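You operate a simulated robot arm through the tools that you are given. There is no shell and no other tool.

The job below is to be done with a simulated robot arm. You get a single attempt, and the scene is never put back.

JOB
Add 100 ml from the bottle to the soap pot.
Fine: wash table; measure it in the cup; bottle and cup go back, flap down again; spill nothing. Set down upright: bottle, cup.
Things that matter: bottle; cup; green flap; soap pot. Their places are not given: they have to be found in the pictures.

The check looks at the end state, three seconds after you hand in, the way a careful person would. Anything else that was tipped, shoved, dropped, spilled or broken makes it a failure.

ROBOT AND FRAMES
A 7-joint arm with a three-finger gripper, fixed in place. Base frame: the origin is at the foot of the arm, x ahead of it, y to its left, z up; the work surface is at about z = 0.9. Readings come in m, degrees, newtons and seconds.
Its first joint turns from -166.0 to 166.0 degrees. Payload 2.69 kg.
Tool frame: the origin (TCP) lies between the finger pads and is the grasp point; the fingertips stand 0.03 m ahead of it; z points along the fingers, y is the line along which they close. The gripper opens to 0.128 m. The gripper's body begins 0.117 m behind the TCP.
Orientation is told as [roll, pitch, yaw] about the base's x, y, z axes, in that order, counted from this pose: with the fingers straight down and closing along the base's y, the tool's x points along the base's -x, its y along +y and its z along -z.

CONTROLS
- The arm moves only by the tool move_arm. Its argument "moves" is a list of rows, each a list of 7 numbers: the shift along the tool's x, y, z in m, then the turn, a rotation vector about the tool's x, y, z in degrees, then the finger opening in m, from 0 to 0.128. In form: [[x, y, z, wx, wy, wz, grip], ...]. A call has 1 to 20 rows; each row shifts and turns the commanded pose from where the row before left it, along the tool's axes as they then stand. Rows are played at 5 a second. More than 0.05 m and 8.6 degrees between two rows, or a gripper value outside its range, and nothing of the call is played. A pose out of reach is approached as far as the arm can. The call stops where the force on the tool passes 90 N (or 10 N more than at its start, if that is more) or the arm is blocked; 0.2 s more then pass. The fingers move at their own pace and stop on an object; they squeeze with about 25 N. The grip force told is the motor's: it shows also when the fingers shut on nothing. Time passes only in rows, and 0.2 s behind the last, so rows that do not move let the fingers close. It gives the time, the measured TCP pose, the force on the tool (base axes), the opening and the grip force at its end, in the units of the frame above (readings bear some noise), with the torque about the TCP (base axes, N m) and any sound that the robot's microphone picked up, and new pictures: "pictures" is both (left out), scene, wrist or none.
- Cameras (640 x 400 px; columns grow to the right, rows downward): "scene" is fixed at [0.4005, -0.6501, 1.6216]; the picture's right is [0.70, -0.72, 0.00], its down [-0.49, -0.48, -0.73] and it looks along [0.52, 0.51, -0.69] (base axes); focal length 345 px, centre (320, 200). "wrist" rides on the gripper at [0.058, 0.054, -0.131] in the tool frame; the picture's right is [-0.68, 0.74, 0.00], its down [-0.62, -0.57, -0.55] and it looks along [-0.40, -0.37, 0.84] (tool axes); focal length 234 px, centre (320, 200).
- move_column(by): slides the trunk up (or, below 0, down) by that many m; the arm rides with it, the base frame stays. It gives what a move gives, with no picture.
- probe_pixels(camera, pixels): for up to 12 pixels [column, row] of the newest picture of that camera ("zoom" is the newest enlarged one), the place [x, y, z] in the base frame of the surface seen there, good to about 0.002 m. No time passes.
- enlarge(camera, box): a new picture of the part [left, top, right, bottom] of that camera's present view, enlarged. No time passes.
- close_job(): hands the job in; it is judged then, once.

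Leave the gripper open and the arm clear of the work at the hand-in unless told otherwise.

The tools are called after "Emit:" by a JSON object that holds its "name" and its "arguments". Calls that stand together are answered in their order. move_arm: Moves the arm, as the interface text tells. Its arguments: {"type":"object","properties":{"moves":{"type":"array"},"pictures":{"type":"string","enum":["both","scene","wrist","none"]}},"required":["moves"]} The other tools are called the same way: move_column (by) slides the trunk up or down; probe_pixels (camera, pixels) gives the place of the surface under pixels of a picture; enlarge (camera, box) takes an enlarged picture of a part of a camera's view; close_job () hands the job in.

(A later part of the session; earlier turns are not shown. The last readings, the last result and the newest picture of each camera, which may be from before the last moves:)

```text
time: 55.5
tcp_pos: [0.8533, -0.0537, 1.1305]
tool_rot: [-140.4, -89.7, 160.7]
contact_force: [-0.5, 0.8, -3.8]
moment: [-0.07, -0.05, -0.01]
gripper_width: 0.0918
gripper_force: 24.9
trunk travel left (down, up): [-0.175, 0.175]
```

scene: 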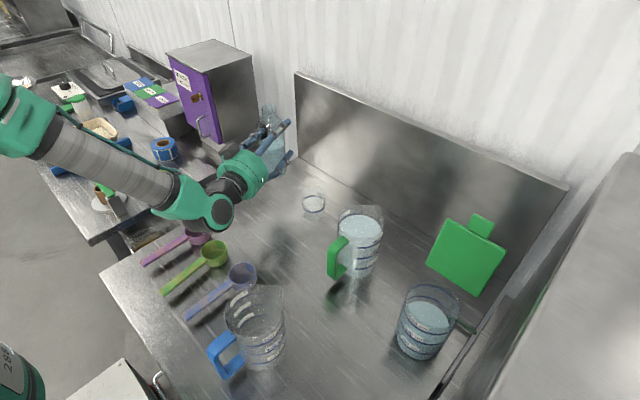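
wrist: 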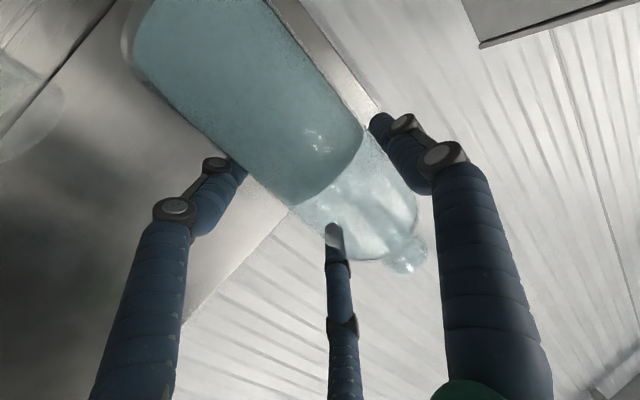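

Reached. Now I roll the bottle toward the cup by 60°, at 6° per step; pouring should only begin near 80°.

Emit:
{"name": "move_arm", "arguments": {"moves": [[0, 0, 0, 0, 0, 5, 0.0], [0, 0, 0, 0, 0, 6, 0.0], [0, 0, 0, 0, 0, 6, 0.0], [0, 0, 0, 0, 0, 6, 0.0], [0, 0, 0, 0, 0, 6, 0.0], [0, 0, 0, 0, 0, 6, 0.0], [0, 0, 0, 0, 0, 6, 0.0], [0, 0, 0, 0, 0, 6, 0.0], [0, 0, 0, 0, 0, 6, 0.0], [0, 0, 0, 0, 0, 4, 0.0], [0, 0, 0, 0, 0, 3, 0.0], [0, 0, 0, 0, 0, 0, 0.0], [0, 0, 0, 0, 0, 0, 0.0]]}}

Emit:
{"name": "enlarge", "arguments": {"camera": "scene", "box": [220, 100, 360, 230]}}

```text
time: 58.3
tcp_pos: [0.8527, -0.0539, 1.1289]
tool_rot: [90.2, -30.1, -69.7]
contact_force: [0.1, 0.0, -2.6]
moment: [-0.07, -0.01, 0.0]
gripper_width: 0.0918
gripper_force: 24.3
trunk travel left (down, up): [-0.175, 0.175]
```

scene: 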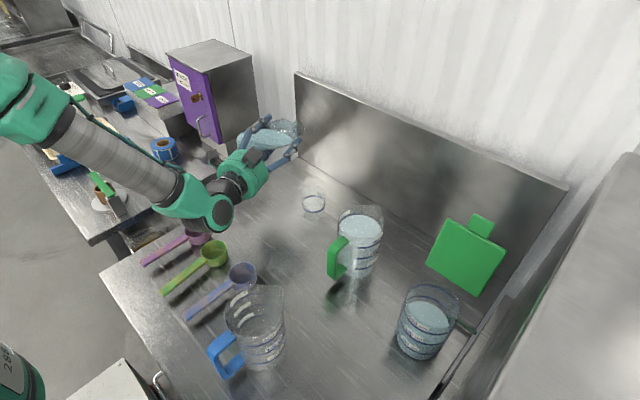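
wrist: 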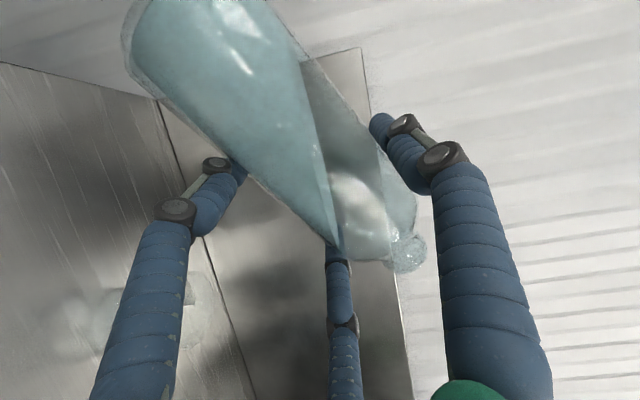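

```text
3.08 times, centred on (290, 165) of scene
```

zoom: 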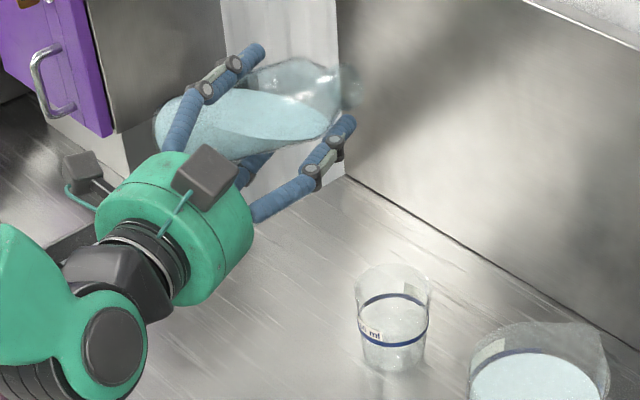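

Tilted 60° with no flow; the liquid ends at the shoulder. I'll zoom on the mouth and try to locate it exactly.

Emit:
{"name": "enlarge", "arguments": {"camera": "scene", "box": [270, 105, 326, 140]}}

Emit:
{"name": "enlarge", "arguments": {"camera": "wrist", "box": [300, 150, 460, 300]}}

```text
11.43 times, centred on (298, 122) of scene
```

zoom: 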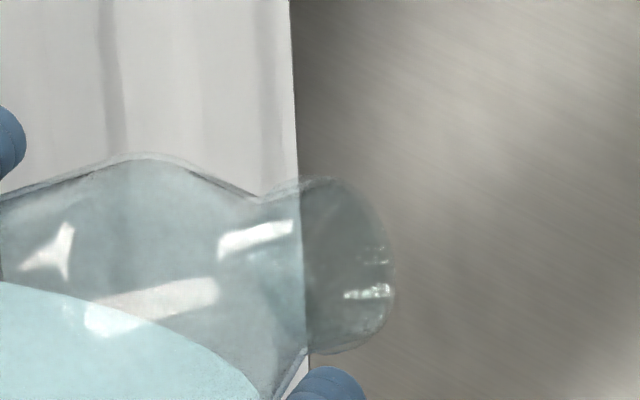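

```text
2.67 times, centred on (380, 225) of wrist
```

zoom: 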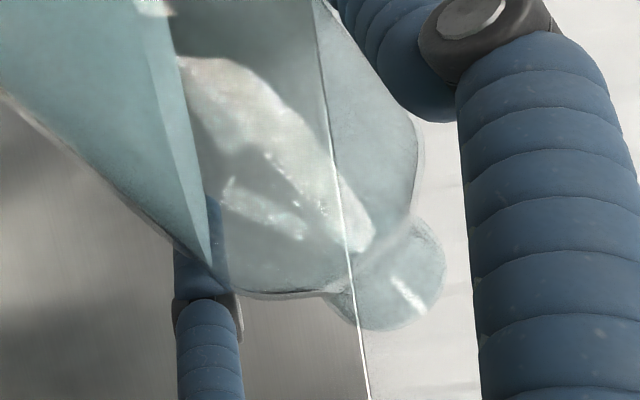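

My model of the mouth's place matches the picture within 3 mm. Now I'll refine the cup's axis by probing its blue band.

Emit:
{"name": "probe_pixels", "arguments": {"camera": "scene", "pixels": [[313, 211], [313, 212], [308, 210], [318, 210], [304, 207], [322, 207], [310, 211], [316, 211], [306, 209], [320, 209], [313, 197], [308, 198]]}}

Emit:
{"name": "enlarge", "arguments": {"camera": "scene", "box": [297, 182, 329, 222]}}

```text
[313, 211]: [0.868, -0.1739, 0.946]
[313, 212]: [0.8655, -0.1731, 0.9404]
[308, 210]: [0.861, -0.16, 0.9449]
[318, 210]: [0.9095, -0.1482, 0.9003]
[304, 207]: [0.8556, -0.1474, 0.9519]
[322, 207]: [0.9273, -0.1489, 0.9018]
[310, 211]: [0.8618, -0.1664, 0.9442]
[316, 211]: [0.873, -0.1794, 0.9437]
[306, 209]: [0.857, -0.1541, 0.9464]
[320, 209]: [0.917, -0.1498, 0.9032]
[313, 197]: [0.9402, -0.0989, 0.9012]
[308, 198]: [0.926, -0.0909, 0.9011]
```

```text
10.00 times, centred on (313, 202) of scene
```

zoom: 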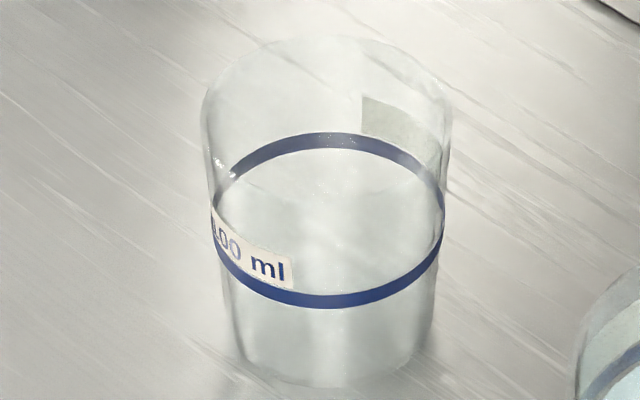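

Cup axis refined to about (0.889, −0.1495). The bottle's lip will be right over it, so I lower the tilted bottle about 11 cm to TCP z≈1.018.

Emit:
{"name": "move_arm", "arguments": {"moves": [[0.0139, -0.024, 0.0007, 0, 0, 0, 0.0], [0.0139, -0.024, 0.0007, 0, 0, 0, 0.0], [0.0139, -0.024, 0.0007, 0, 0, 0, 0.0], [0.0139, -0.024, 0.0007, 0, 0, 0, 0.0], [0, 0, 0, 0, 0, 0, 0.0]]}}

Emit:
{"name": "enlarge", "arguments": {"camera": "scene", "box": [250, 130, 362, 230]}}

```text
time: 59.5
tcp_pos: [0.8571, -0.0547, 1.0164]
tool_rot: [90.2, -30.1, -69.6]
contact_force: [-0.6, 0.0, -4.0]
moment: [-0.05, -0.04, 0.04]
gripper_width: 0.0917
gripper_force: 25.4
trunk travel left (down, up): [-0.175, 0.175]
```

scene: 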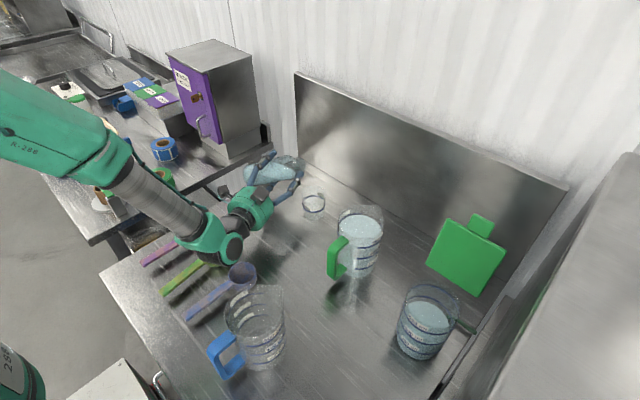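
wrist: 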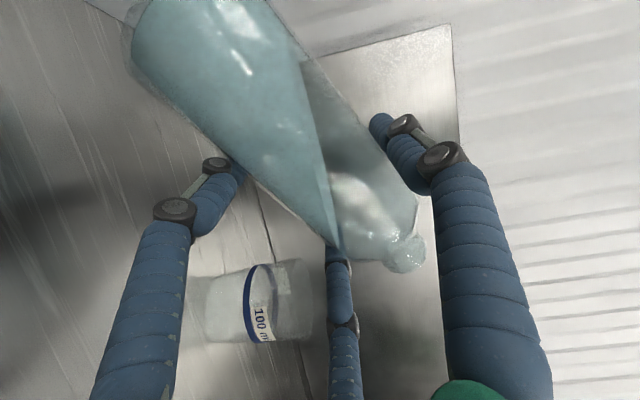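

```text
4.00 times, centred on (306, 180) of scene
```

zoom: 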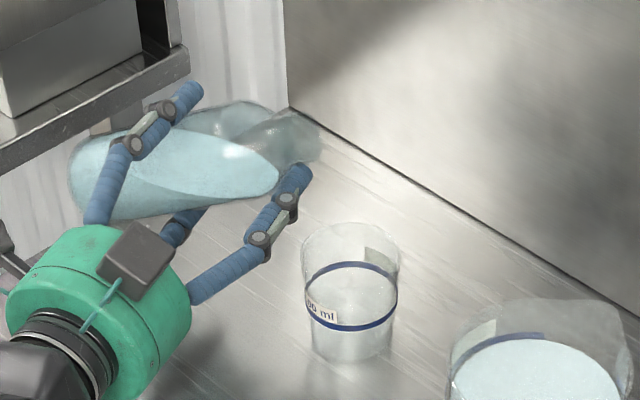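

The mouth is in place beside and above the cup. I'll tilt further slowly, 2° per step, to 74°.

Emit:
{"name": "move_arm", "arguments": {"moves": [[0, 0, 0, 0, 0, 2, 0.0], [0, 0, 0, 0, 0, 2, 0.0], [0, 0, 0, 0, 0, 2, 0.0], [0, 0, 0, 0, 0, 2, 0.0], [0, 0, 0, 0, 0, 2, 0.0], [0, 0, 0, 0, 0, 2, 0.0], [0, 0, 0, 0, 0, 2, 0.0], [0, 0, 0, 0, 0, 0, 0.0], [0, 0, 0, 0, 0, 0, 0.0]]}}

Emit:
{"name": "enlarge", "arguments": {"camera": "scene", "box": [250, 130, 362, 230]}}

```text
time: 61.5
tcp_pos: [0.8567, -0.0531, 1.0177]
tool_rot: [90.2, -16.2, -69.7]
contact_force: [-0.4, 0.2, -3.5]
moment: [-0.09, -0.02, 0.01]
gripper_width: 0.0916
gripper_force: 25.3
trunk travel left (down, up): [-0.175, 0.175]
```

scene: 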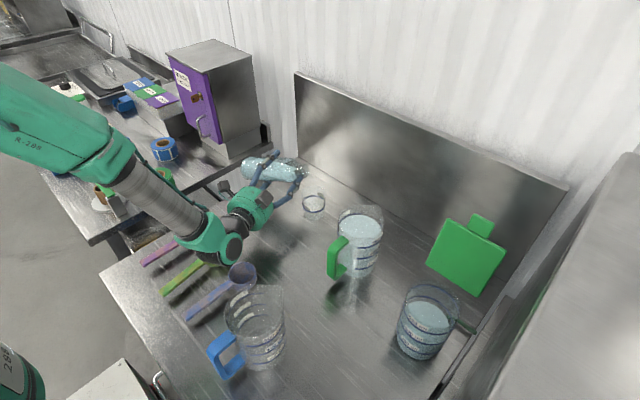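
wrist: 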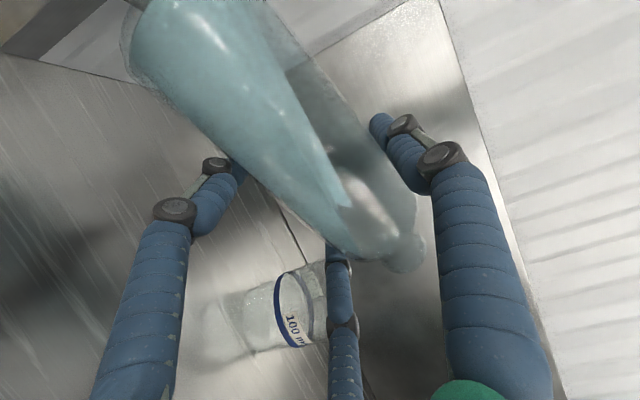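

```text
4.00 times, centred on (306, 180) of scene
```

zoom: 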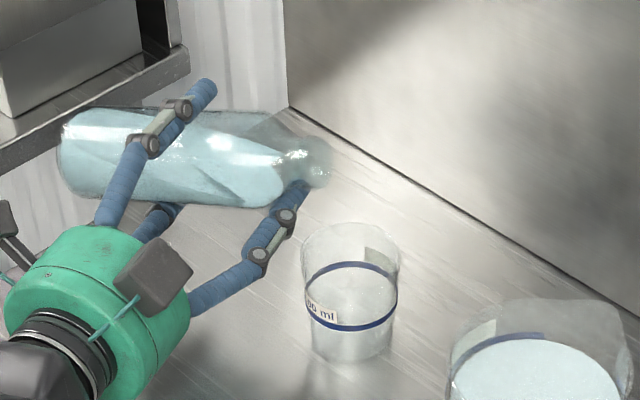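

At 74°, no flow yet; the liquid is near the shoulder. Going on 1° per step to 78°.

Emit:
{"name": "move_arm", "arguments": {"moves": [[0, 0, 0, 0, 0, 1, 0.0], [0, 0, 0, 0, 0, 1, 0.0], [0, 0, 0, 0, 0, 1, 0.0], [0, 0, 0, 0, 0, 1, 0.0], [0, 0, 0, 0, 0, 0, 0.0], [0, 0, 0, 0, 0, 0, 0.0]], "pictures": "scene"}}

Emit:
{"name": "enlarge", "arguments": {"camera": "scene", "box": [278, 150, 342, 222]}}

```text
time: 62.9
tcp_pos: [0.8558, -0.0531, 1.0172]
tool_rot: [90.1, -12.2, -69.7]
contact_force: [0.7, 0.5, -3.1]
moment: [-0.1, -0.01, -0.01]
gripper_width: 0.092
gripper_force: 24.8
trunk travel left (down, up): [-0.175, 0.175]
```

scene: 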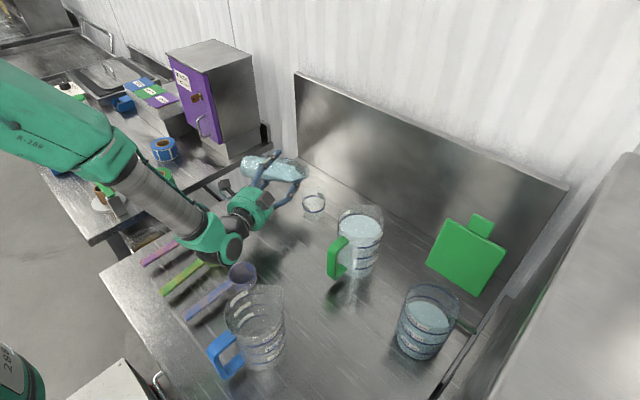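

```text
5.56 times, centred on (310, 186) of scene
```

zoom: 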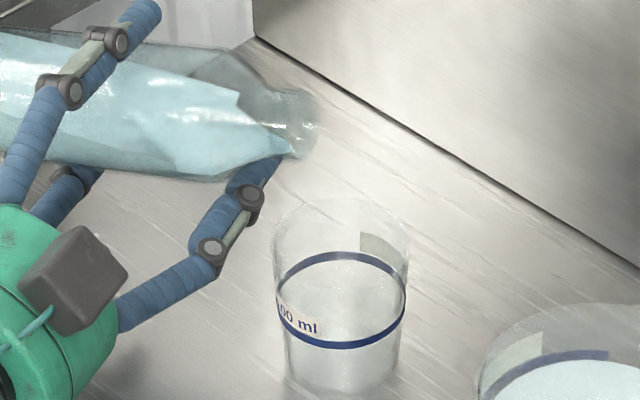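

Liquid now reaches into the neck at 77.8°. One more degree, then a pause.

Emit:
{"name": "move_arm", "arguments": {"moves": [[0, 0, 0, 0, 0, 1, 0.0], [0, 0, 0, 0, 0, 0, 0.0], [0, 0, 0, 0, 0, 0, 0.0]], "pictures": "scene"}}

Emit:
{"name": "enlarge", "arguments": {"camera": "scene", "box": [278, 150, 342, 222]}}

```text
time: 63.7
tcp_pos: [0.8557, -0.0533, 1.0187]
tool_rot: [90.1, -11.1, -69.6]
contact_force: [0.8, -1.0, -2.7]
moment: [-0.08, -0.05, 0.04]
gripper_width: 0.0913
gripper_force: 24.9
trunk travel left (down, up): [-0.175, 0.175]
```

scene: 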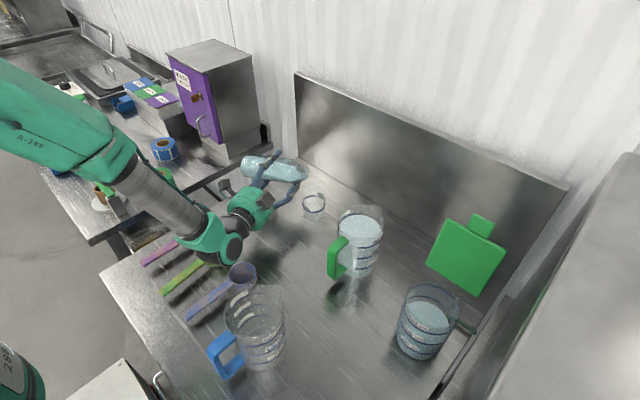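

```text
5.56 times, centred on (310, 186) of scene
```

zoom: 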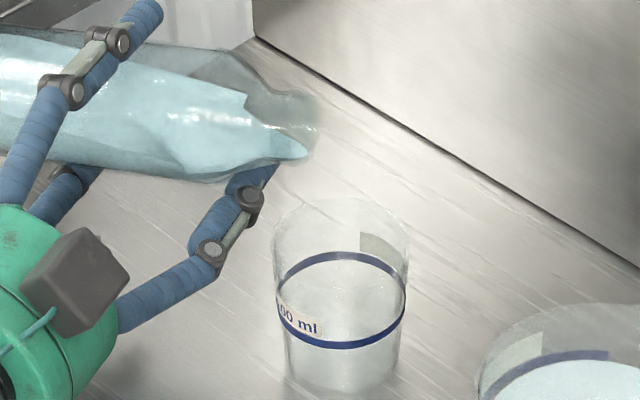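

At 79° the liquid stands at the lip, which by my reckoning is about 1–2 cm on the near side of the cup's centre, inside the rim. To keep finger C clear of the cup's rim as the tilt grows, I raise 1 cm and tilt 0.7° more.

Emit:
{"name": "move_arm", "arguments": {"moves": [[-0.001, 0.0049, 0, 0, 0, 0, 0.0], [-0.001, 0.0049, 0, 0, 0, 0, 0.0], [0, 0, 0, 0, 0, 0.7, 0.0], [0, 0, 0, 0, 0, 0, 0.0], [0, 0, 0, 0, 0, 0, 0.0]]}}

Emit:
{"name": "enlarge", "arguments": {"camera": "scene", "box": [278, 150, 342, 222]}}

Emit:
{"name": "enlarge", "arguments": {"camera": "wrist", "box": [200, 180, 450, 370]}}

```text
time: 64.9
tcp_pos: [0.8561, -0.0539, 1.0282]
tool_rot: [90.3, -10.4, -69.7]
contact_force: [-0.3, 0.0, -2.8]
moment: [-0.07, -0.01, 0.03]
gripper_width: 0.0913
gripper_force: 25.2
trunk travel left (down, up): [-0.175, 0.175]
```

scene: 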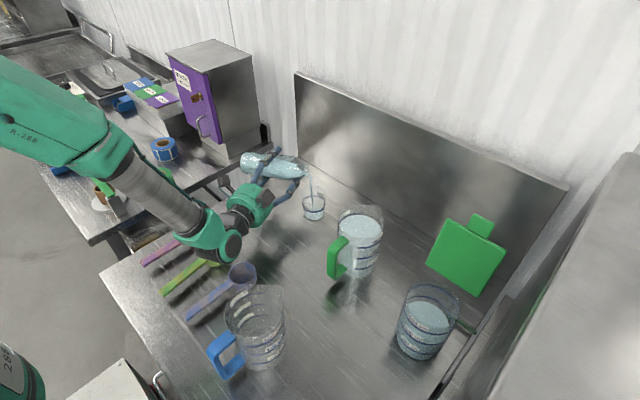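
wrist: 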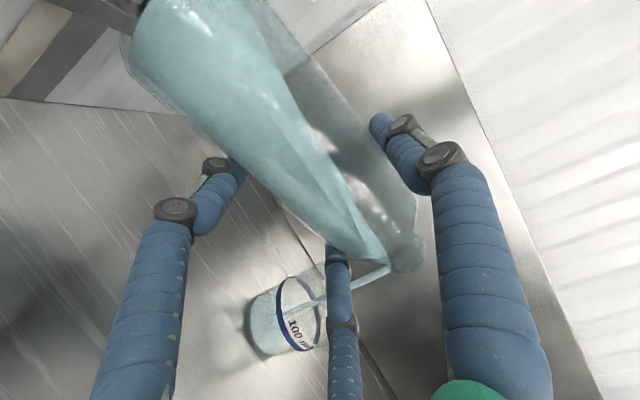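

```text
5.56 times, centred on (310, 186) of scene
```

zoom: 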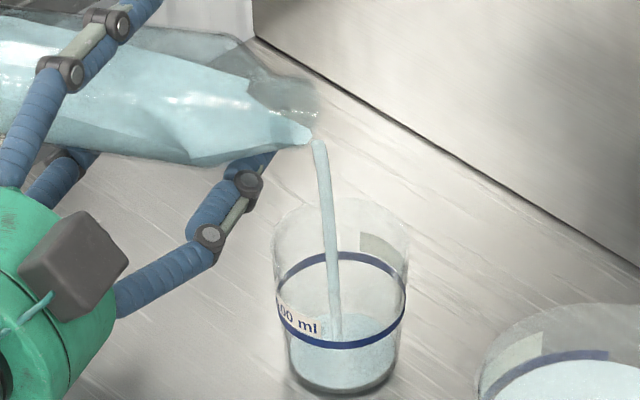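

```text
2.11 times, centred on (325, 275) of wrist
```

zoom: 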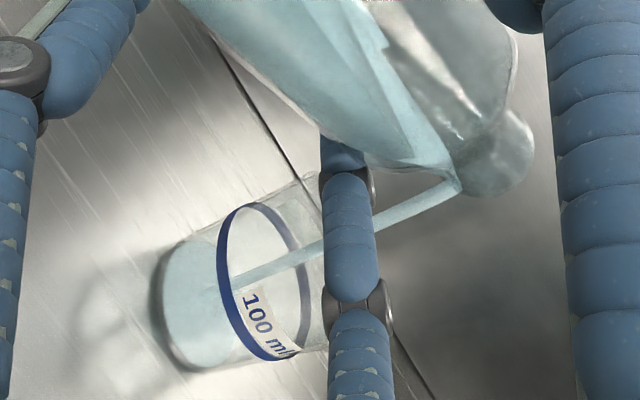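

It pours cleanly into the cup. No time passes while I measure: I'll probe the liquid surface in the cup.

Emit:
{"name": "enlarge", "arguments": {"camera": "scene", "box": [297, 190, 329, 222]}}

Emit:
{"name": "probe_pixels", "arguments": {"camera": "scene", "pixels": [[317, 207], [319, 206], [321, 208], [315, 208], [310, 214], [318, 215], [322, 213], [313, 216]]}}

Emit:
{"name": "probe_pixels", "arguments": {"camera": "wrist", "pixels": [[262, 310], [270, 325], [265, 340], [258, 325], [275, 300], [272, 345]]}}

```text
12.50 times, centred on (313, 206) of scene
```

zoom: 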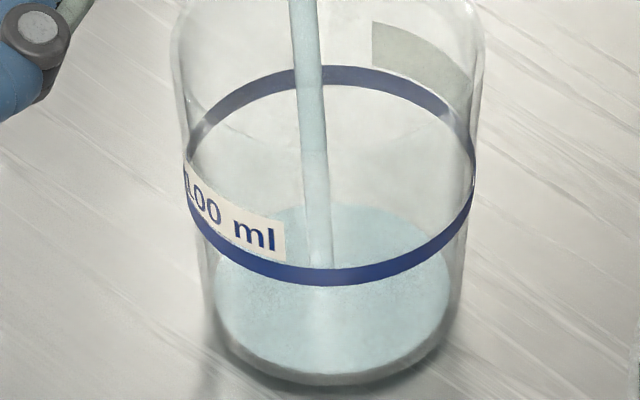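

```text
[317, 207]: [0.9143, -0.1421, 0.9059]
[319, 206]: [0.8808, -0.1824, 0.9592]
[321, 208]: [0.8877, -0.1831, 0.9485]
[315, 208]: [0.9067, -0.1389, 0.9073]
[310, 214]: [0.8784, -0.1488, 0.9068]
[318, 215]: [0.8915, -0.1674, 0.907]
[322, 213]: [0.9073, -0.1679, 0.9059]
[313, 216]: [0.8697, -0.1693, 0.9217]
```

```text
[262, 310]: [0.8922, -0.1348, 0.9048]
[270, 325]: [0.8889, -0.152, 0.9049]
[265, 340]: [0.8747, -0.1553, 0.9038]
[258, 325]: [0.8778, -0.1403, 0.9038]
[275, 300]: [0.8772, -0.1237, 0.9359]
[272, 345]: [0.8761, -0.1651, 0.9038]
```

The surface is at z≈0.906, so there are just a few ml so far; the 100 ml line sits at z≈0.943. I'll hold this tilt for a second and look again.

Emit:
{"name": "move_arm", "arguments": {"moves": [[0, 0, 0, 0, 0, 0, 0.0], [0, 0, 0, 0, 0, 0, 0.0], [0, 0, 0, 0, 0, 0, 0.0], [0, 0, 0, 0, 0, 0, 0.0]], "pictures": "scene"}}

Emit:
{"name": "enlarge", "arguments": {"camera": "scene", "box": [281, 165, 345, 222]}}

Emit:
{"name": "probe_pixels", "arguments": {"camera": "scene", "pixels": [[317, 207], [319, 208], [315, 208], [310, 214], [318, 215], [322, 213]]}}

```text
time: 65.9
tcp_pos: [0.8562, -0.0538, 1.0285]
tool_rot: [90.2, -10.5, -69.7]
contact_force: [-0.1, 0.1, -3.5]
moment: [-0.08, -0.03, 0.0]
gripper_width: 0.0914
gripper_force: 24.6
trunk travel left (down, up): [-0.175, 0.175]
```

scene: 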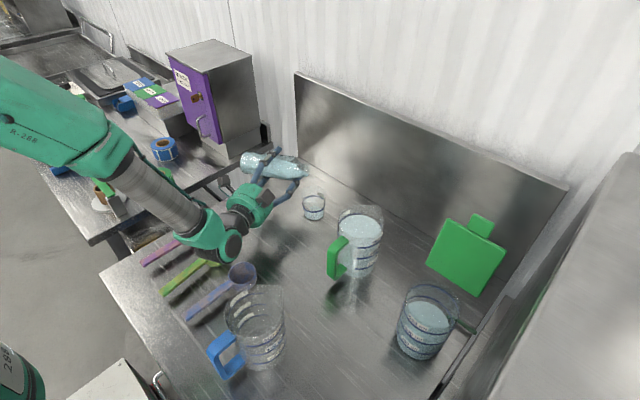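

```text
7.02 times, centred on (313, 194) of scene
```

zoom: 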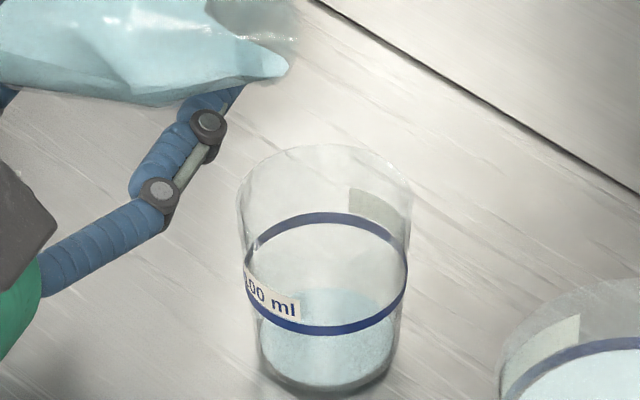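

```text
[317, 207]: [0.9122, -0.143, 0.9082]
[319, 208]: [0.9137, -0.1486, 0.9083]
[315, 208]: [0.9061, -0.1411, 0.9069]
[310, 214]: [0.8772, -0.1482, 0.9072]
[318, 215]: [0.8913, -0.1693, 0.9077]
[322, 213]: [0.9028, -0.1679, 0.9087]
```

The flow has stopped by itself at this tilt with z≈0.908, so each degree gives a definite amount. I'll tilt 1.5° more in half-degree steps.

Emit:
{"name": "move_arm", "arguments": {"moves": [[0, 0, 0, 0, 0, 0.5, 0.0], [0, 0, 0, 0, 0, 0.5, 0.0], [0, 0, 0, 0, 0, 0.5, 0.0], [0, 0, 0, 0, 0, 0, 0.0], [0, 0, 0, 0, 0, 0, 0.0], [0, 0, 0, 0, 0, 0, 0.0]], "pictures": "scene"}}

Emit:
{"name": "enlarge", "arguments": {"camera": "scene", "box": [281, 165, 345, 222]}}

Emit:
{"name": "probe_pixels", "arguments": {"camera": "scene", "pixels": [[317, 206], [319, 207], [315, 207], [310, 214], [318, 214], [321, 212]]}}

```text
time: 67.3
tcp_pos: [0.855, -0.0519, 1.0278]
tool_rot: [90.3, -9.0, -69.7]
contact_force: [-0.8, -0.3, -3.2]
moment: [-0.08, -0.08, 0.02]
gripper_width: 0.0917
gripper_force: 25.0
trunk travel left (down, up): [-0.175, 0.175]
```

scene: 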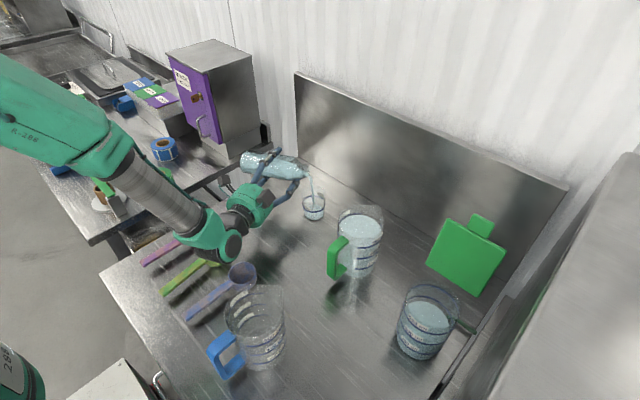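

```text
7.02 times, centred on (313, 194) of scene
```

zoom: 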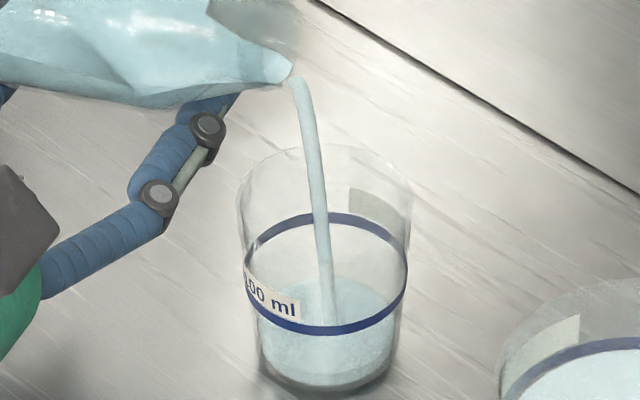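

```text
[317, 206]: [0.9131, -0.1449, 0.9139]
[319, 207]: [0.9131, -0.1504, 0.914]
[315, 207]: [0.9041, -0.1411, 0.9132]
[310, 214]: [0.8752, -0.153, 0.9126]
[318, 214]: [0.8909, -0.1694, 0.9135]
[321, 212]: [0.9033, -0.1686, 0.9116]
```

Level z≈0.913 and still running a little. I'll wait a second.

Emit:
{"name": "move_arm", "arguments": {"moves": [[0, 0, 0, 0, 0, 0, 0.0], [0, 0, 0, 0, 0, 0, 0.0], [0, 0, 0, 0, 0, 0, 0.0], [0, 0, 0, 0, 0, 0, 0.0]], "pictures": "scene"}}

Emit:
{"name": "enlarge", "arguments": {"camera": "scene", "box": [281, 165, 345, 222]}}

Emit:
{"name": "probe_pixels", "arguments": {"camera": "scene", "pixels": [[317, 206], [319, 207], [315, 207], [310, 214], [318, 214], [321, 212]]}}

```text
time: 68.3
tcp_pos: [0.8564, -0.0523, 1.0279]
tool_rot: [90.1, -8.9, -69.6]
contact_force: [-0.8, 0.5, -2.1]
moment: [-0.07, -0.06, 0.03]
gripper_width: 0.0915
gripper_force: 24.8
trunk travel left (down, up): [-0.175, 0.175]
```

scene: 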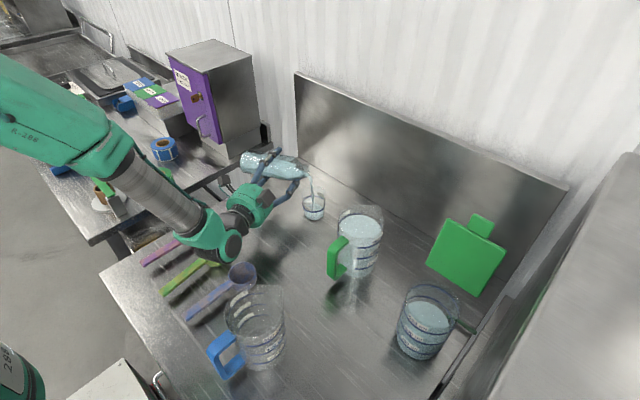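

```text
7.02 times, centred on (313, 194) of scene
```

zoom: 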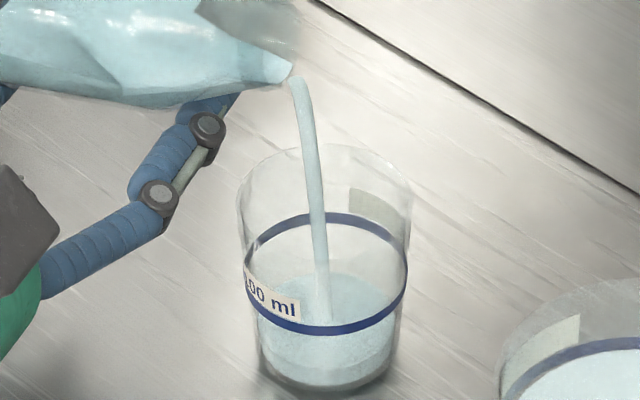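

```text
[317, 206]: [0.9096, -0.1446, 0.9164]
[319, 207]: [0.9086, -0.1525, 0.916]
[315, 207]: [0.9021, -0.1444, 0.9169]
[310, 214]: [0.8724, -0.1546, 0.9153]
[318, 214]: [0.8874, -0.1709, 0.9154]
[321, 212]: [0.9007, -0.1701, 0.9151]
```

z≈0.916, flowing at roughly 8 ml a second. I'll wait 2 s more.

Emit:
{"name": "move_arm", "arguments": {"moves": [[0, 0, 0, 0, 0, 0, 0.0], [0, 0, 0, 0, 0, 0, 0.0], [0, 0, 0, 0, 0, 0, 0.0], [0, 0, 0, 0, 0, 0, 0.0], [0, 0, 0, 0, 0, 0, 0.0], [0, 0, 0, 0, 0, 0, 0.0], [0, 0, 0, 0, 0, 0, 0.0], [0, 0, 0, 0, 0, 0, 0.0], [0, 0, 0, 0, 0, 0, 0.0]], "pictures": "scene"}}

Emit:
{"name": "enlarge", "arguments": {"camera": "scene", "box": [281, 165, 345, 222]}}

Emit:
{"name": "probe_pixels", "arguments": {"camera": "scene", "pixels": [[317, 206], [319, 207], [315, 207], [310, 214], [318, 214], [321, 212]]}}

```text
time: 70.3
tcp_pos: [0.8568, -0.0533, 1.0283]
tool_rot: [90.1, -8.8, -69.8]
contact_force: [0.3, 0.1, -3.5]
moment: [-0.1, -0.01, -0.01]
gripper_width: 0.091
gripper_force: 24.4
trunk travel left (down, up): [-0.175, 0.175]
```

scene: 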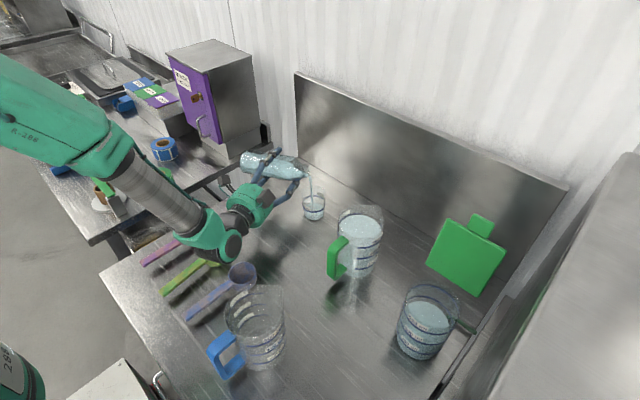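

```text
7.02 times, centred on (313, 194) of scene
```

zoom: 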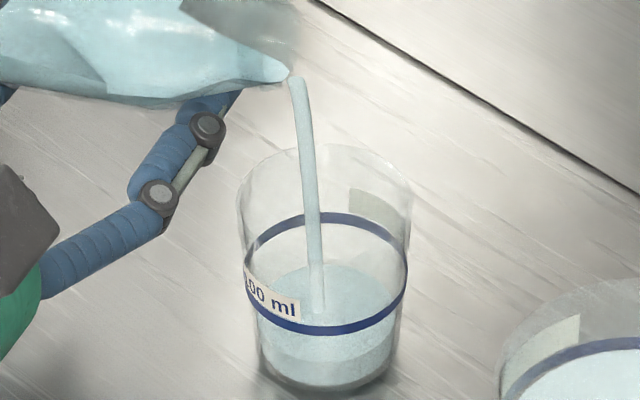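

```text
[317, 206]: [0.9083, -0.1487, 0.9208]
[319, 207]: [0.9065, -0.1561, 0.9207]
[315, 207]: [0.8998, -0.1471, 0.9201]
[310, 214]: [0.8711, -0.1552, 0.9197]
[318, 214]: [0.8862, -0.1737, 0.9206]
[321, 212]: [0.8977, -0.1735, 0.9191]
```

z≈0.920 and slowing. Another degree of tilt, then wait 2 s.

Emit:
{"name": "move_arm", "arguments": {"moves": [[0, 0, 0, 0, 0, 0.5, 0.0], [0, 0, 0, 0, 0, 0.5, 0.0], [0, 0, 0, 0, 0, 0, 0.0], [0, 0, 0, 0, 0, 0, 0.0], [0, 0, 0, 0, 0, 0, 0.0], [0, 0, 0, 0, 0, 0, 0.0], [0, 0, 0, 0, 0, 0, 0.0], [0, 0, 0, 0, 0, 0, 0.0], [0, 0, 0, 0, 0, 0, 0.0]], "pictures": "scene"}}

Emit:
{"name": "enlarge", "arguments": {"camera": "scene", "box": [281, 165, 345, 222]}}

Emit:
{"name": "probe_pixels", "arguments": {"camera": "scene", "pixels": [[317, 205], [319, 206], [315, 206], [310, 205], [318, 203], [321, 205]]}}

```text
time: 72.3
tcp_pos: [0.8564, -0.0533, 1.0289]
tool_rot: [90.3, -8.0, -69.7]
contact_force: [-0.3, 0.3, -3.1]
moment: [-0.06, -0.04, 0.01]
gripper_width: 0.0911
gripper_force: 24.7
trunk travel left (down, up): [-0.175, 0.175]
```

scene: 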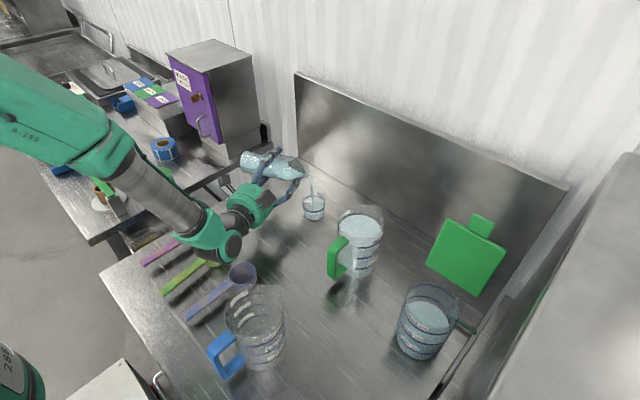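

```text
7.02 times, centred on (313, 194) of scene
```

zoom: 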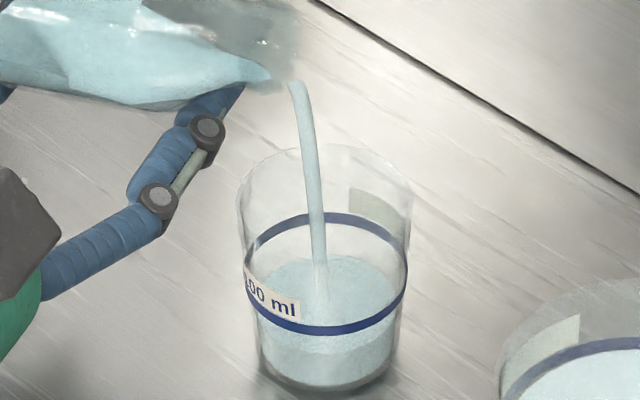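

```text
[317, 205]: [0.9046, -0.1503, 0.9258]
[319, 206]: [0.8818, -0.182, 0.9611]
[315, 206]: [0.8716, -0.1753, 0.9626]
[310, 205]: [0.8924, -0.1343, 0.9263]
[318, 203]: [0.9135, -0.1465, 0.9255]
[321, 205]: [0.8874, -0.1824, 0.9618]
```

z≈0.926. Waiting another 2 s.

Emit:
{"name": "move_arm", "arguments": {"moves": [[0, 0, 0, 0, 0, 0, 0.0], [0, 0, 0, 0, 0, 0, 0.0], [0, 0, 0, 0, 0, 0, 0.0], [0, 0, 0, 0, 0, 0, 0.0], [0, 0, 0, 0, 0, 0, 0.0], [0, 0, 0, 0, 0, 0, 0.0], [0, 0, 0, 0, 0, 0, 0.0], [0, 0, 0, 0, 0, 0, 0.0], [0, 0, 0, 0, 0, 0, 0.0]], "pictures": "scene"}}

Emit:
{"name": "enlarge", "arguments": {"camera": "scene", "box": [281, 165, 345, 222]}}

Emit:
{"name": "probe_pixels", "arguments": {"camera": "scene", "pixels": [[317, 205], [319, 204], [308, 205], [310, 205], [318, 203], [317, 202]]}}

```text
time: 74.3
tcp_pos: [0.8552, -0.0535, 1.0283]
tool_rot: [90.2, -7.8, -69.7]
contact_force: [-0.9, -0.3, -3.0]
moment: [-0.07, -0.05, 0.0]
gripper_width: 0.0914
gripper_force: 24.5
trunk travel left (down, up): [-0.175, 0.175]
```

scene: 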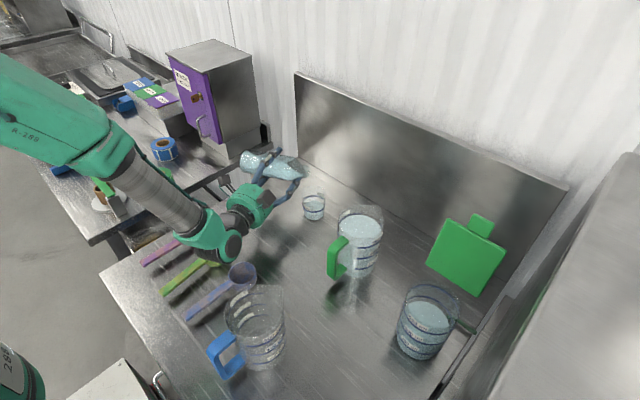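

```text
7.02 times, centred on (313, 194) of scene
```

zoom: 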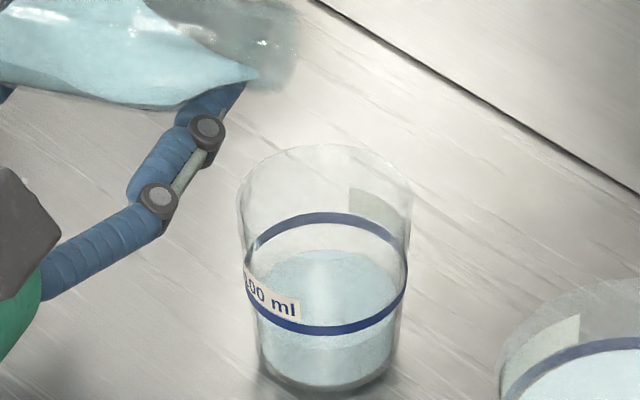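

```text
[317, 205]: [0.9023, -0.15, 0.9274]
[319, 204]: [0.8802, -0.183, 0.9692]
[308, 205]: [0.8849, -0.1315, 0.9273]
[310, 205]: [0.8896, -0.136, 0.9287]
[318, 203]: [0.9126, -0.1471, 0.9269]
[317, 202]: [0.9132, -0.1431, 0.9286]
```

The flow stopped at z≈0.928. About 15 mm more is needed; I tilt 1.0° and wait.

Emit:
{"name": "move_arm", "arguments": {"moves": [[0, 0, 0, 0, 0, 0.5, 0.0], [0, 0, 0, 0, 0, 0.5, 0.0], [0, 0, 0, 0, 0, 0, 0.0], [0, 0, 0, 0, 0, 0, 0.0], [0, 0, 0, 0, 0, 0, 0.0], [0, 0, 0, 0, 0, 0, 0.0], [0, 0, 0, 0, 0, 0, 0.0], [0, 0, 0, 0, 0, 0, 0.0], [0, 0, 0, 0, 0, 0, 0.0], [0, 0, 0, 0, 0, 0, 0.0], [0, 0, 0, 0, 0, 0, 0.0], [0, 0, 0, 0, 0, 0, 0.0]], "pictures": "scene"}}

Emit:
{"name": "enlarge", "arguments": {"camera": "scene", "box": [281, 165, 345, 222]}}

Emit:
{"name": "probe_pixels", "arguments": {"camera": "scene", "pixels": [[317, 205], [316, 203], [308, 204], [310, 205], [318, 202], [317, 201]]}}

```text
time: 76.9
tcp_pos: [0.8541, -0.0525, 1.0296]
tool_rot: [90.3, -7.0, -69.6]
contact_force: [-0.5, 0.2, -2.2]
moment: [-0.07, -0.02, 0.0]
gripper_width: 0.0913
gripper_force: 25.7
trunk travel left (down, up): [-0.175, 0.175]
```

scene: 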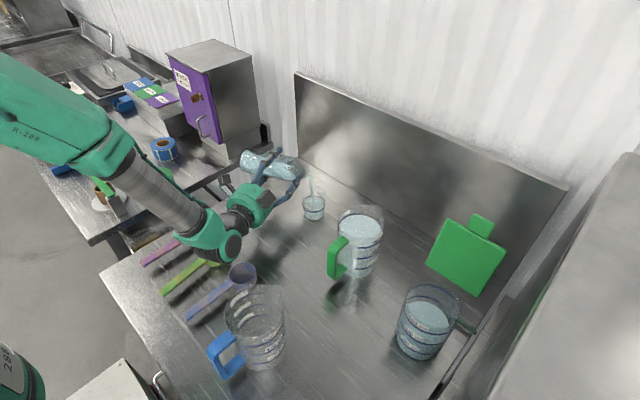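

```text
7.02 times, centred on (313, 194) of scene
```

zoom: 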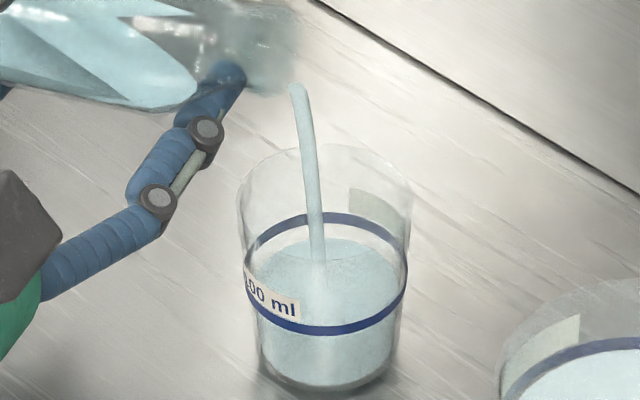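

```text
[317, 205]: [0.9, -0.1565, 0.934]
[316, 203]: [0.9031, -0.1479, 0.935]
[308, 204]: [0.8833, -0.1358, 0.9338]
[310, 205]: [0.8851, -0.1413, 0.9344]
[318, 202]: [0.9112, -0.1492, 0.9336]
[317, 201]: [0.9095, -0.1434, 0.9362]
```

z≈0.9345 and still running. I need the exact line height, so I probe the blue band in this zoomed picture.

Emit:
{"name": "probe_pixels", "arguments": {"camera": "zoom", "pixels": [[330, 324], [330, 327], [330, 330], [330, 333], [360, 321], [360, 325], [380, 312], [395, 303], [285, 322], [270, 315], [330, 214], [330, 217]]}}

```text
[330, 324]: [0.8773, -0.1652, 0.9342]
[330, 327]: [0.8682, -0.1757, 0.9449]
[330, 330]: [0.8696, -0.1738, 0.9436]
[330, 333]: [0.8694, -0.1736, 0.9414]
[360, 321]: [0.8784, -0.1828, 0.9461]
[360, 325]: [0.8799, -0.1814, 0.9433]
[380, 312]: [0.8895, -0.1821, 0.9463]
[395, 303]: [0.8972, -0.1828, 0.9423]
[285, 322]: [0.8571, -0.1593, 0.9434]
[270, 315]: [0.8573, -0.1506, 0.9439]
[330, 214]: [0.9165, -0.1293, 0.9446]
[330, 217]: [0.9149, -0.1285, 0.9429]
```

The line's middle is at z≈0.944. About 9.5 mm to go. I wait 2 s and look again.

Emit:
{"name": "move_arm", "arguments": {"moves": [[0, 0, 0, 0, 0, 0, 0.0], [0, 0, 0, 0, 0, 0, 0.0], [0, 0, 0, 0, 0, 0, 0.0], [0, 0, 0, 0, 0, 0, 0.0], [0, 0, 0, 0, 0, 0, 0.0], [0, 0, 0, 0, 0, 0, 0.0], [0, 0, 0, 0, 0, 0, 0.0], [0, 0, 0, 0, 0, 0, 0.0], [0, 0, 0, 0, 0, 0, 0.0]], "pictures": "scene"}}

Emit:
{"name": "enlarge", "arguments": {"camera": "scene", "box": [281, 165, 345, 222]}}

Emit:
{"name": "probe_pixels", "arguments": {"camera": "zoom", "pixels": [[340, 270], [350, 260], [290, 270], [360, 250], [300, 260], [370, 275]]}}

```text
time: 78.9
tcp_pos: [0.856, -0.0536, 1.0276]
tool_rot: [90.2, -6.9, -69.7]
contact_force: [0.1, -1.3, -3.0]
moment: [-0.03, -0.05, 0.02]
gripper_width: 0.0912
gripper_force: 25.0
trunk travel left (down, up): [-0.175, 0.175]
```

scene: 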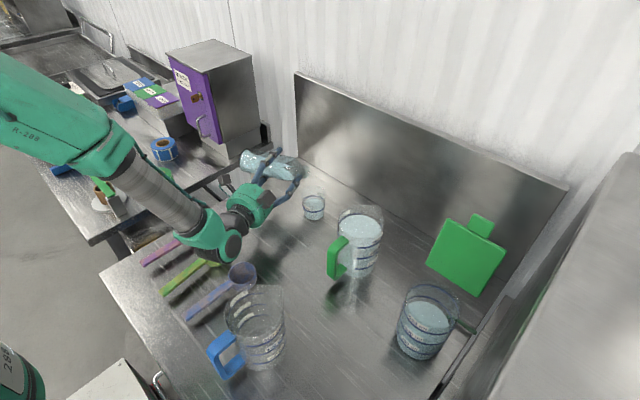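

```text
7.02 times, centred on (313, 194) of scene
```

zoom: 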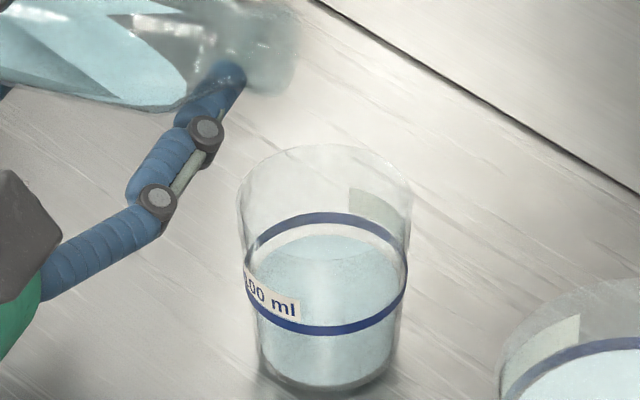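

```text
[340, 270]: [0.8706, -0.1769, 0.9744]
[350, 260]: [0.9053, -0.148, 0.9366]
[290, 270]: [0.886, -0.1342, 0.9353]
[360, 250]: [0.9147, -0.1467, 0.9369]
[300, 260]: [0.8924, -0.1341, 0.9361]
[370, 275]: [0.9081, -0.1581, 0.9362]
```

Stopped at z≈0.936; 1° gave 8.4 mm. I need about 7.8 mm more, so first 0.6°, then a wait.

Emit:
{"name": "move_arm", "arguments": {"moves": [[0, 0, 0, 0, 0, 0.3, 0.0], [0, 0, 0, 0, 0, 0.3, 0.0], [0, 0, 0, 0, 0, 0, 0.0], [0, 0, 0, 0, 0, 0, 0.0], [0, 0, 0, 0, 0, 0, 0.0], [0, 0, 0, 0, 0, 0, 0.0], [0, 0, 0, 0, 0, 0, 0.0], [0, 0, 0, 0, 0, 0, 0.0], [0, 0, 0, 0, 0, 0, 0.0], [0, 0, 0, 0, 0, 0, 0.0], [0, 0, 0, 0, 0, 0, 0.0], [0, 0, 0, 0, 0, 0, 0.0], [0, 0, 0, 0, 0, 0, 0.0], [0, 0, 0, 0, 0, 0, 0.0], [0, 0, 0, 0, 0, 0, 0.0]], "pictures": "scene"}}

Emit:
{"name": "enlarge", "arguments": {"camera": "scene", "box": [281, 165, 345, 222]}}

Emit:
{"name": "probe_pixels", "arguments": {"camera": "zoom", "pixels": [[345, 255], [350, 260], [290, 265], [360, 250], [300, 255], [370, 265]]}}

```text
time: 82.1
tcp_pos: [0.8557, -0.0528, 1.0301]
tool_rot: [90.2, -6.3, -69.8]
contact_force: [0.3, 0.8, -1.8]
moment: [-0.05, -0.03, 0.0]
gripper_width: 0.0911
gripper_force: 24.7
trunk travel left (down, up): [-0.175, 0.175]
```

scene: 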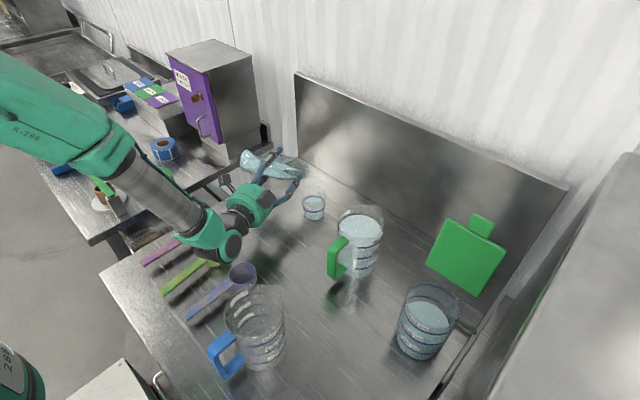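

```text
7.02 times, centred on (313, 194) of scene
```

zoom: 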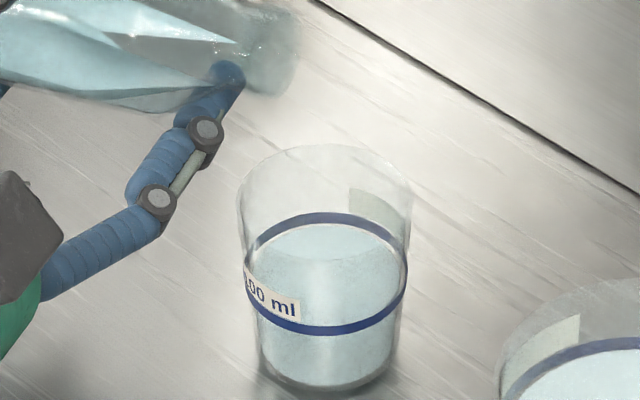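

```text
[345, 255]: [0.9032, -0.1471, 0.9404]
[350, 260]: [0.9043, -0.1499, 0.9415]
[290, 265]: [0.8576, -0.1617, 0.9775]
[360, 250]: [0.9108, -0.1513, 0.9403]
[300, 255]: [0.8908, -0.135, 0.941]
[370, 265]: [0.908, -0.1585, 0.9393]
```

z≈0.9405, just below the band's middle (0.944). 0.35° more, then wait.

Emit:
{"name": "move_arm", "arguments": {"moves": [[0, 0, 0, 0, 0, 0.35, 0.0], [0, 0, 0, 0, 0, 0, 0.0], [0, 0, 0, 0, 0, 0, 0.0], [0, 0, 0, 0, 0, 0, 0.0], [0, 0, 0, 0, 0, 0, 0.0], [0, 0, 0, 0, 0, 0, 0.0], [0, 0, 0, 0, 0, 0, 0.0], [0, 0, 0, 0, 0, 0, 0.0], [0, 0, 0, 0, 0, 0, 0.0], [0, 0, 0, 0, 0, 0, 0.0], [0, 0, 0, 0, 0, 0, 0.0], [0, 0, 0, 0, 0, 0, 0.0], [0, 0, 0, 0, 0, 0, 0.0], [0, 0, 0, 0, 0, 0, 0.0], [0, 0, 0, 0, 0, 0, 0.0]], "pictures": "scene"}}

Emit:
{"name": "enlarge", "arguments": {"camera": "scene", "box": [297, 190, 329, 222]}}

Emit:
{"name": "probe_pixels", "arguments": {"camera": "zoom", "pixels": [[330, 150], [350, 160], [290, 150], [370, 130], [300, 120], [390, 150], [330, 130], [400, 170], [340, 180], [270, 160]]}}

```text
time: 85.3
tcp_pos: [0.8553, -0.0544, 1.0286]
tool_rot: [90.2, -6.0, -69.7]
contact_force: [0.6, -1.1, -3.2]
moment: [-0.1, -0.02, 0.0]
gripper_width: 0.0911
gripper_force: 24.8
trunk travel left (down, up): [-0.175, 0.175]
```

scene: 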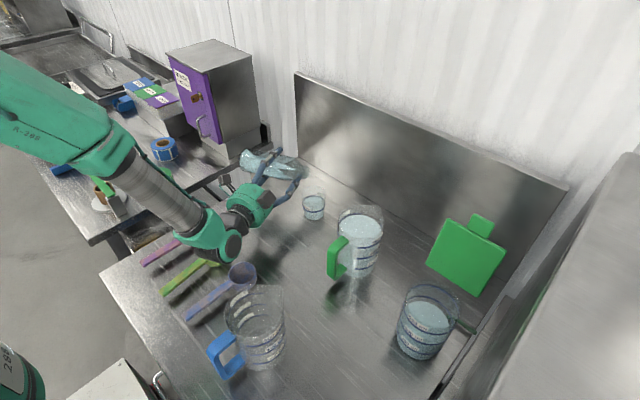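

```text
12.50 times, centred on (313, 206) of scene
```

zoom: 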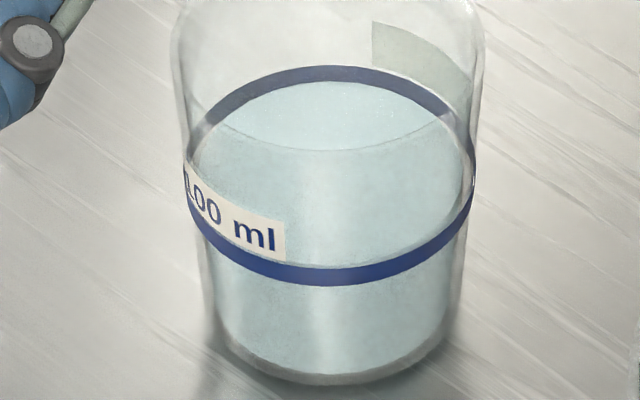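

```text
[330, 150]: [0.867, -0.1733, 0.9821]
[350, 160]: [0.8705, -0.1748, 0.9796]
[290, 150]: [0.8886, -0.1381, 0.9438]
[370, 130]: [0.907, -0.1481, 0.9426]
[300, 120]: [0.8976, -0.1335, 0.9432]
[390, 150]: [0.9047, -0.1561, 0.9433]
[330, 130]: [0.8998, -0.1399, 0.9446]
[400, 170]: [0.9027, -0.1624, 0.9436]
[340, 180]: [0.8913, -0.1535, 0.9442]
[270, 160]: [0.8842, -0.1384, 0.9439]
```

z≈0.9437, right at the line (0.944), and the stream has stopped. Now I tilt the bottle back up, at first gently.

Emit:
{"name": "move_arm", "arguments": {"moves": [[0, 0, 0, 0, 0, -2, 0.0], [0, 0, 0, 0, 0, -3, 0.0], [0, 0, 0, 0, 0, -4, 0.0], [0, 0, 0, 0, 0, -4, 0.0], [0, 0, 0, 0, 0, -4, 0.0], [0, 0, 0, 0, 0, -4, 0.0], [0, 0, 0, 0, 0, -3, 0.0], [0, 0, 0, 0, 0, 0, 0.0]], "pictures": "scene"}}

Emit:
{"name": "enlarge", "arguments": {"camera": "scene", "box": [250, 130, 362, 230]}}

```text
time: 87.1
tcp_pos: [0.8572, -0.0534, 1.0271]
tool_rot: [90.2, -30.0, -69.7]
contact_force: [-0.6, -0.8, -2.6]
moment: [-0.05, -0.02, -0.01]
gripper_width: 0.0911
gripper_force: 25.4
trunk travel left (down, up): [-0.175, 0.175]
```

scene: 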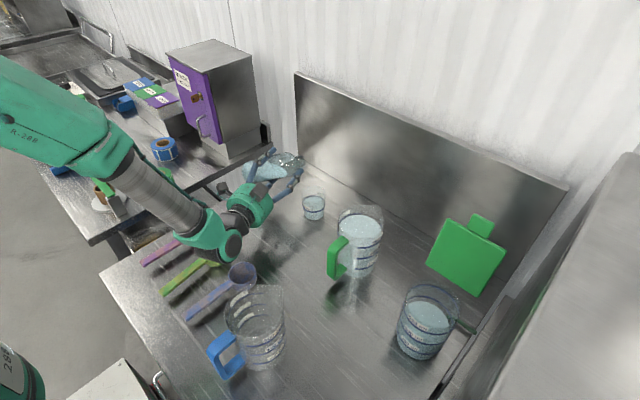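

```text
4.00 times, centred on (306, 180) of scene
```

zoom: 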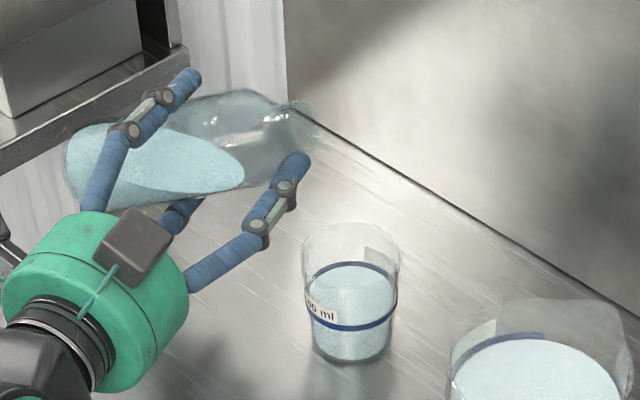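

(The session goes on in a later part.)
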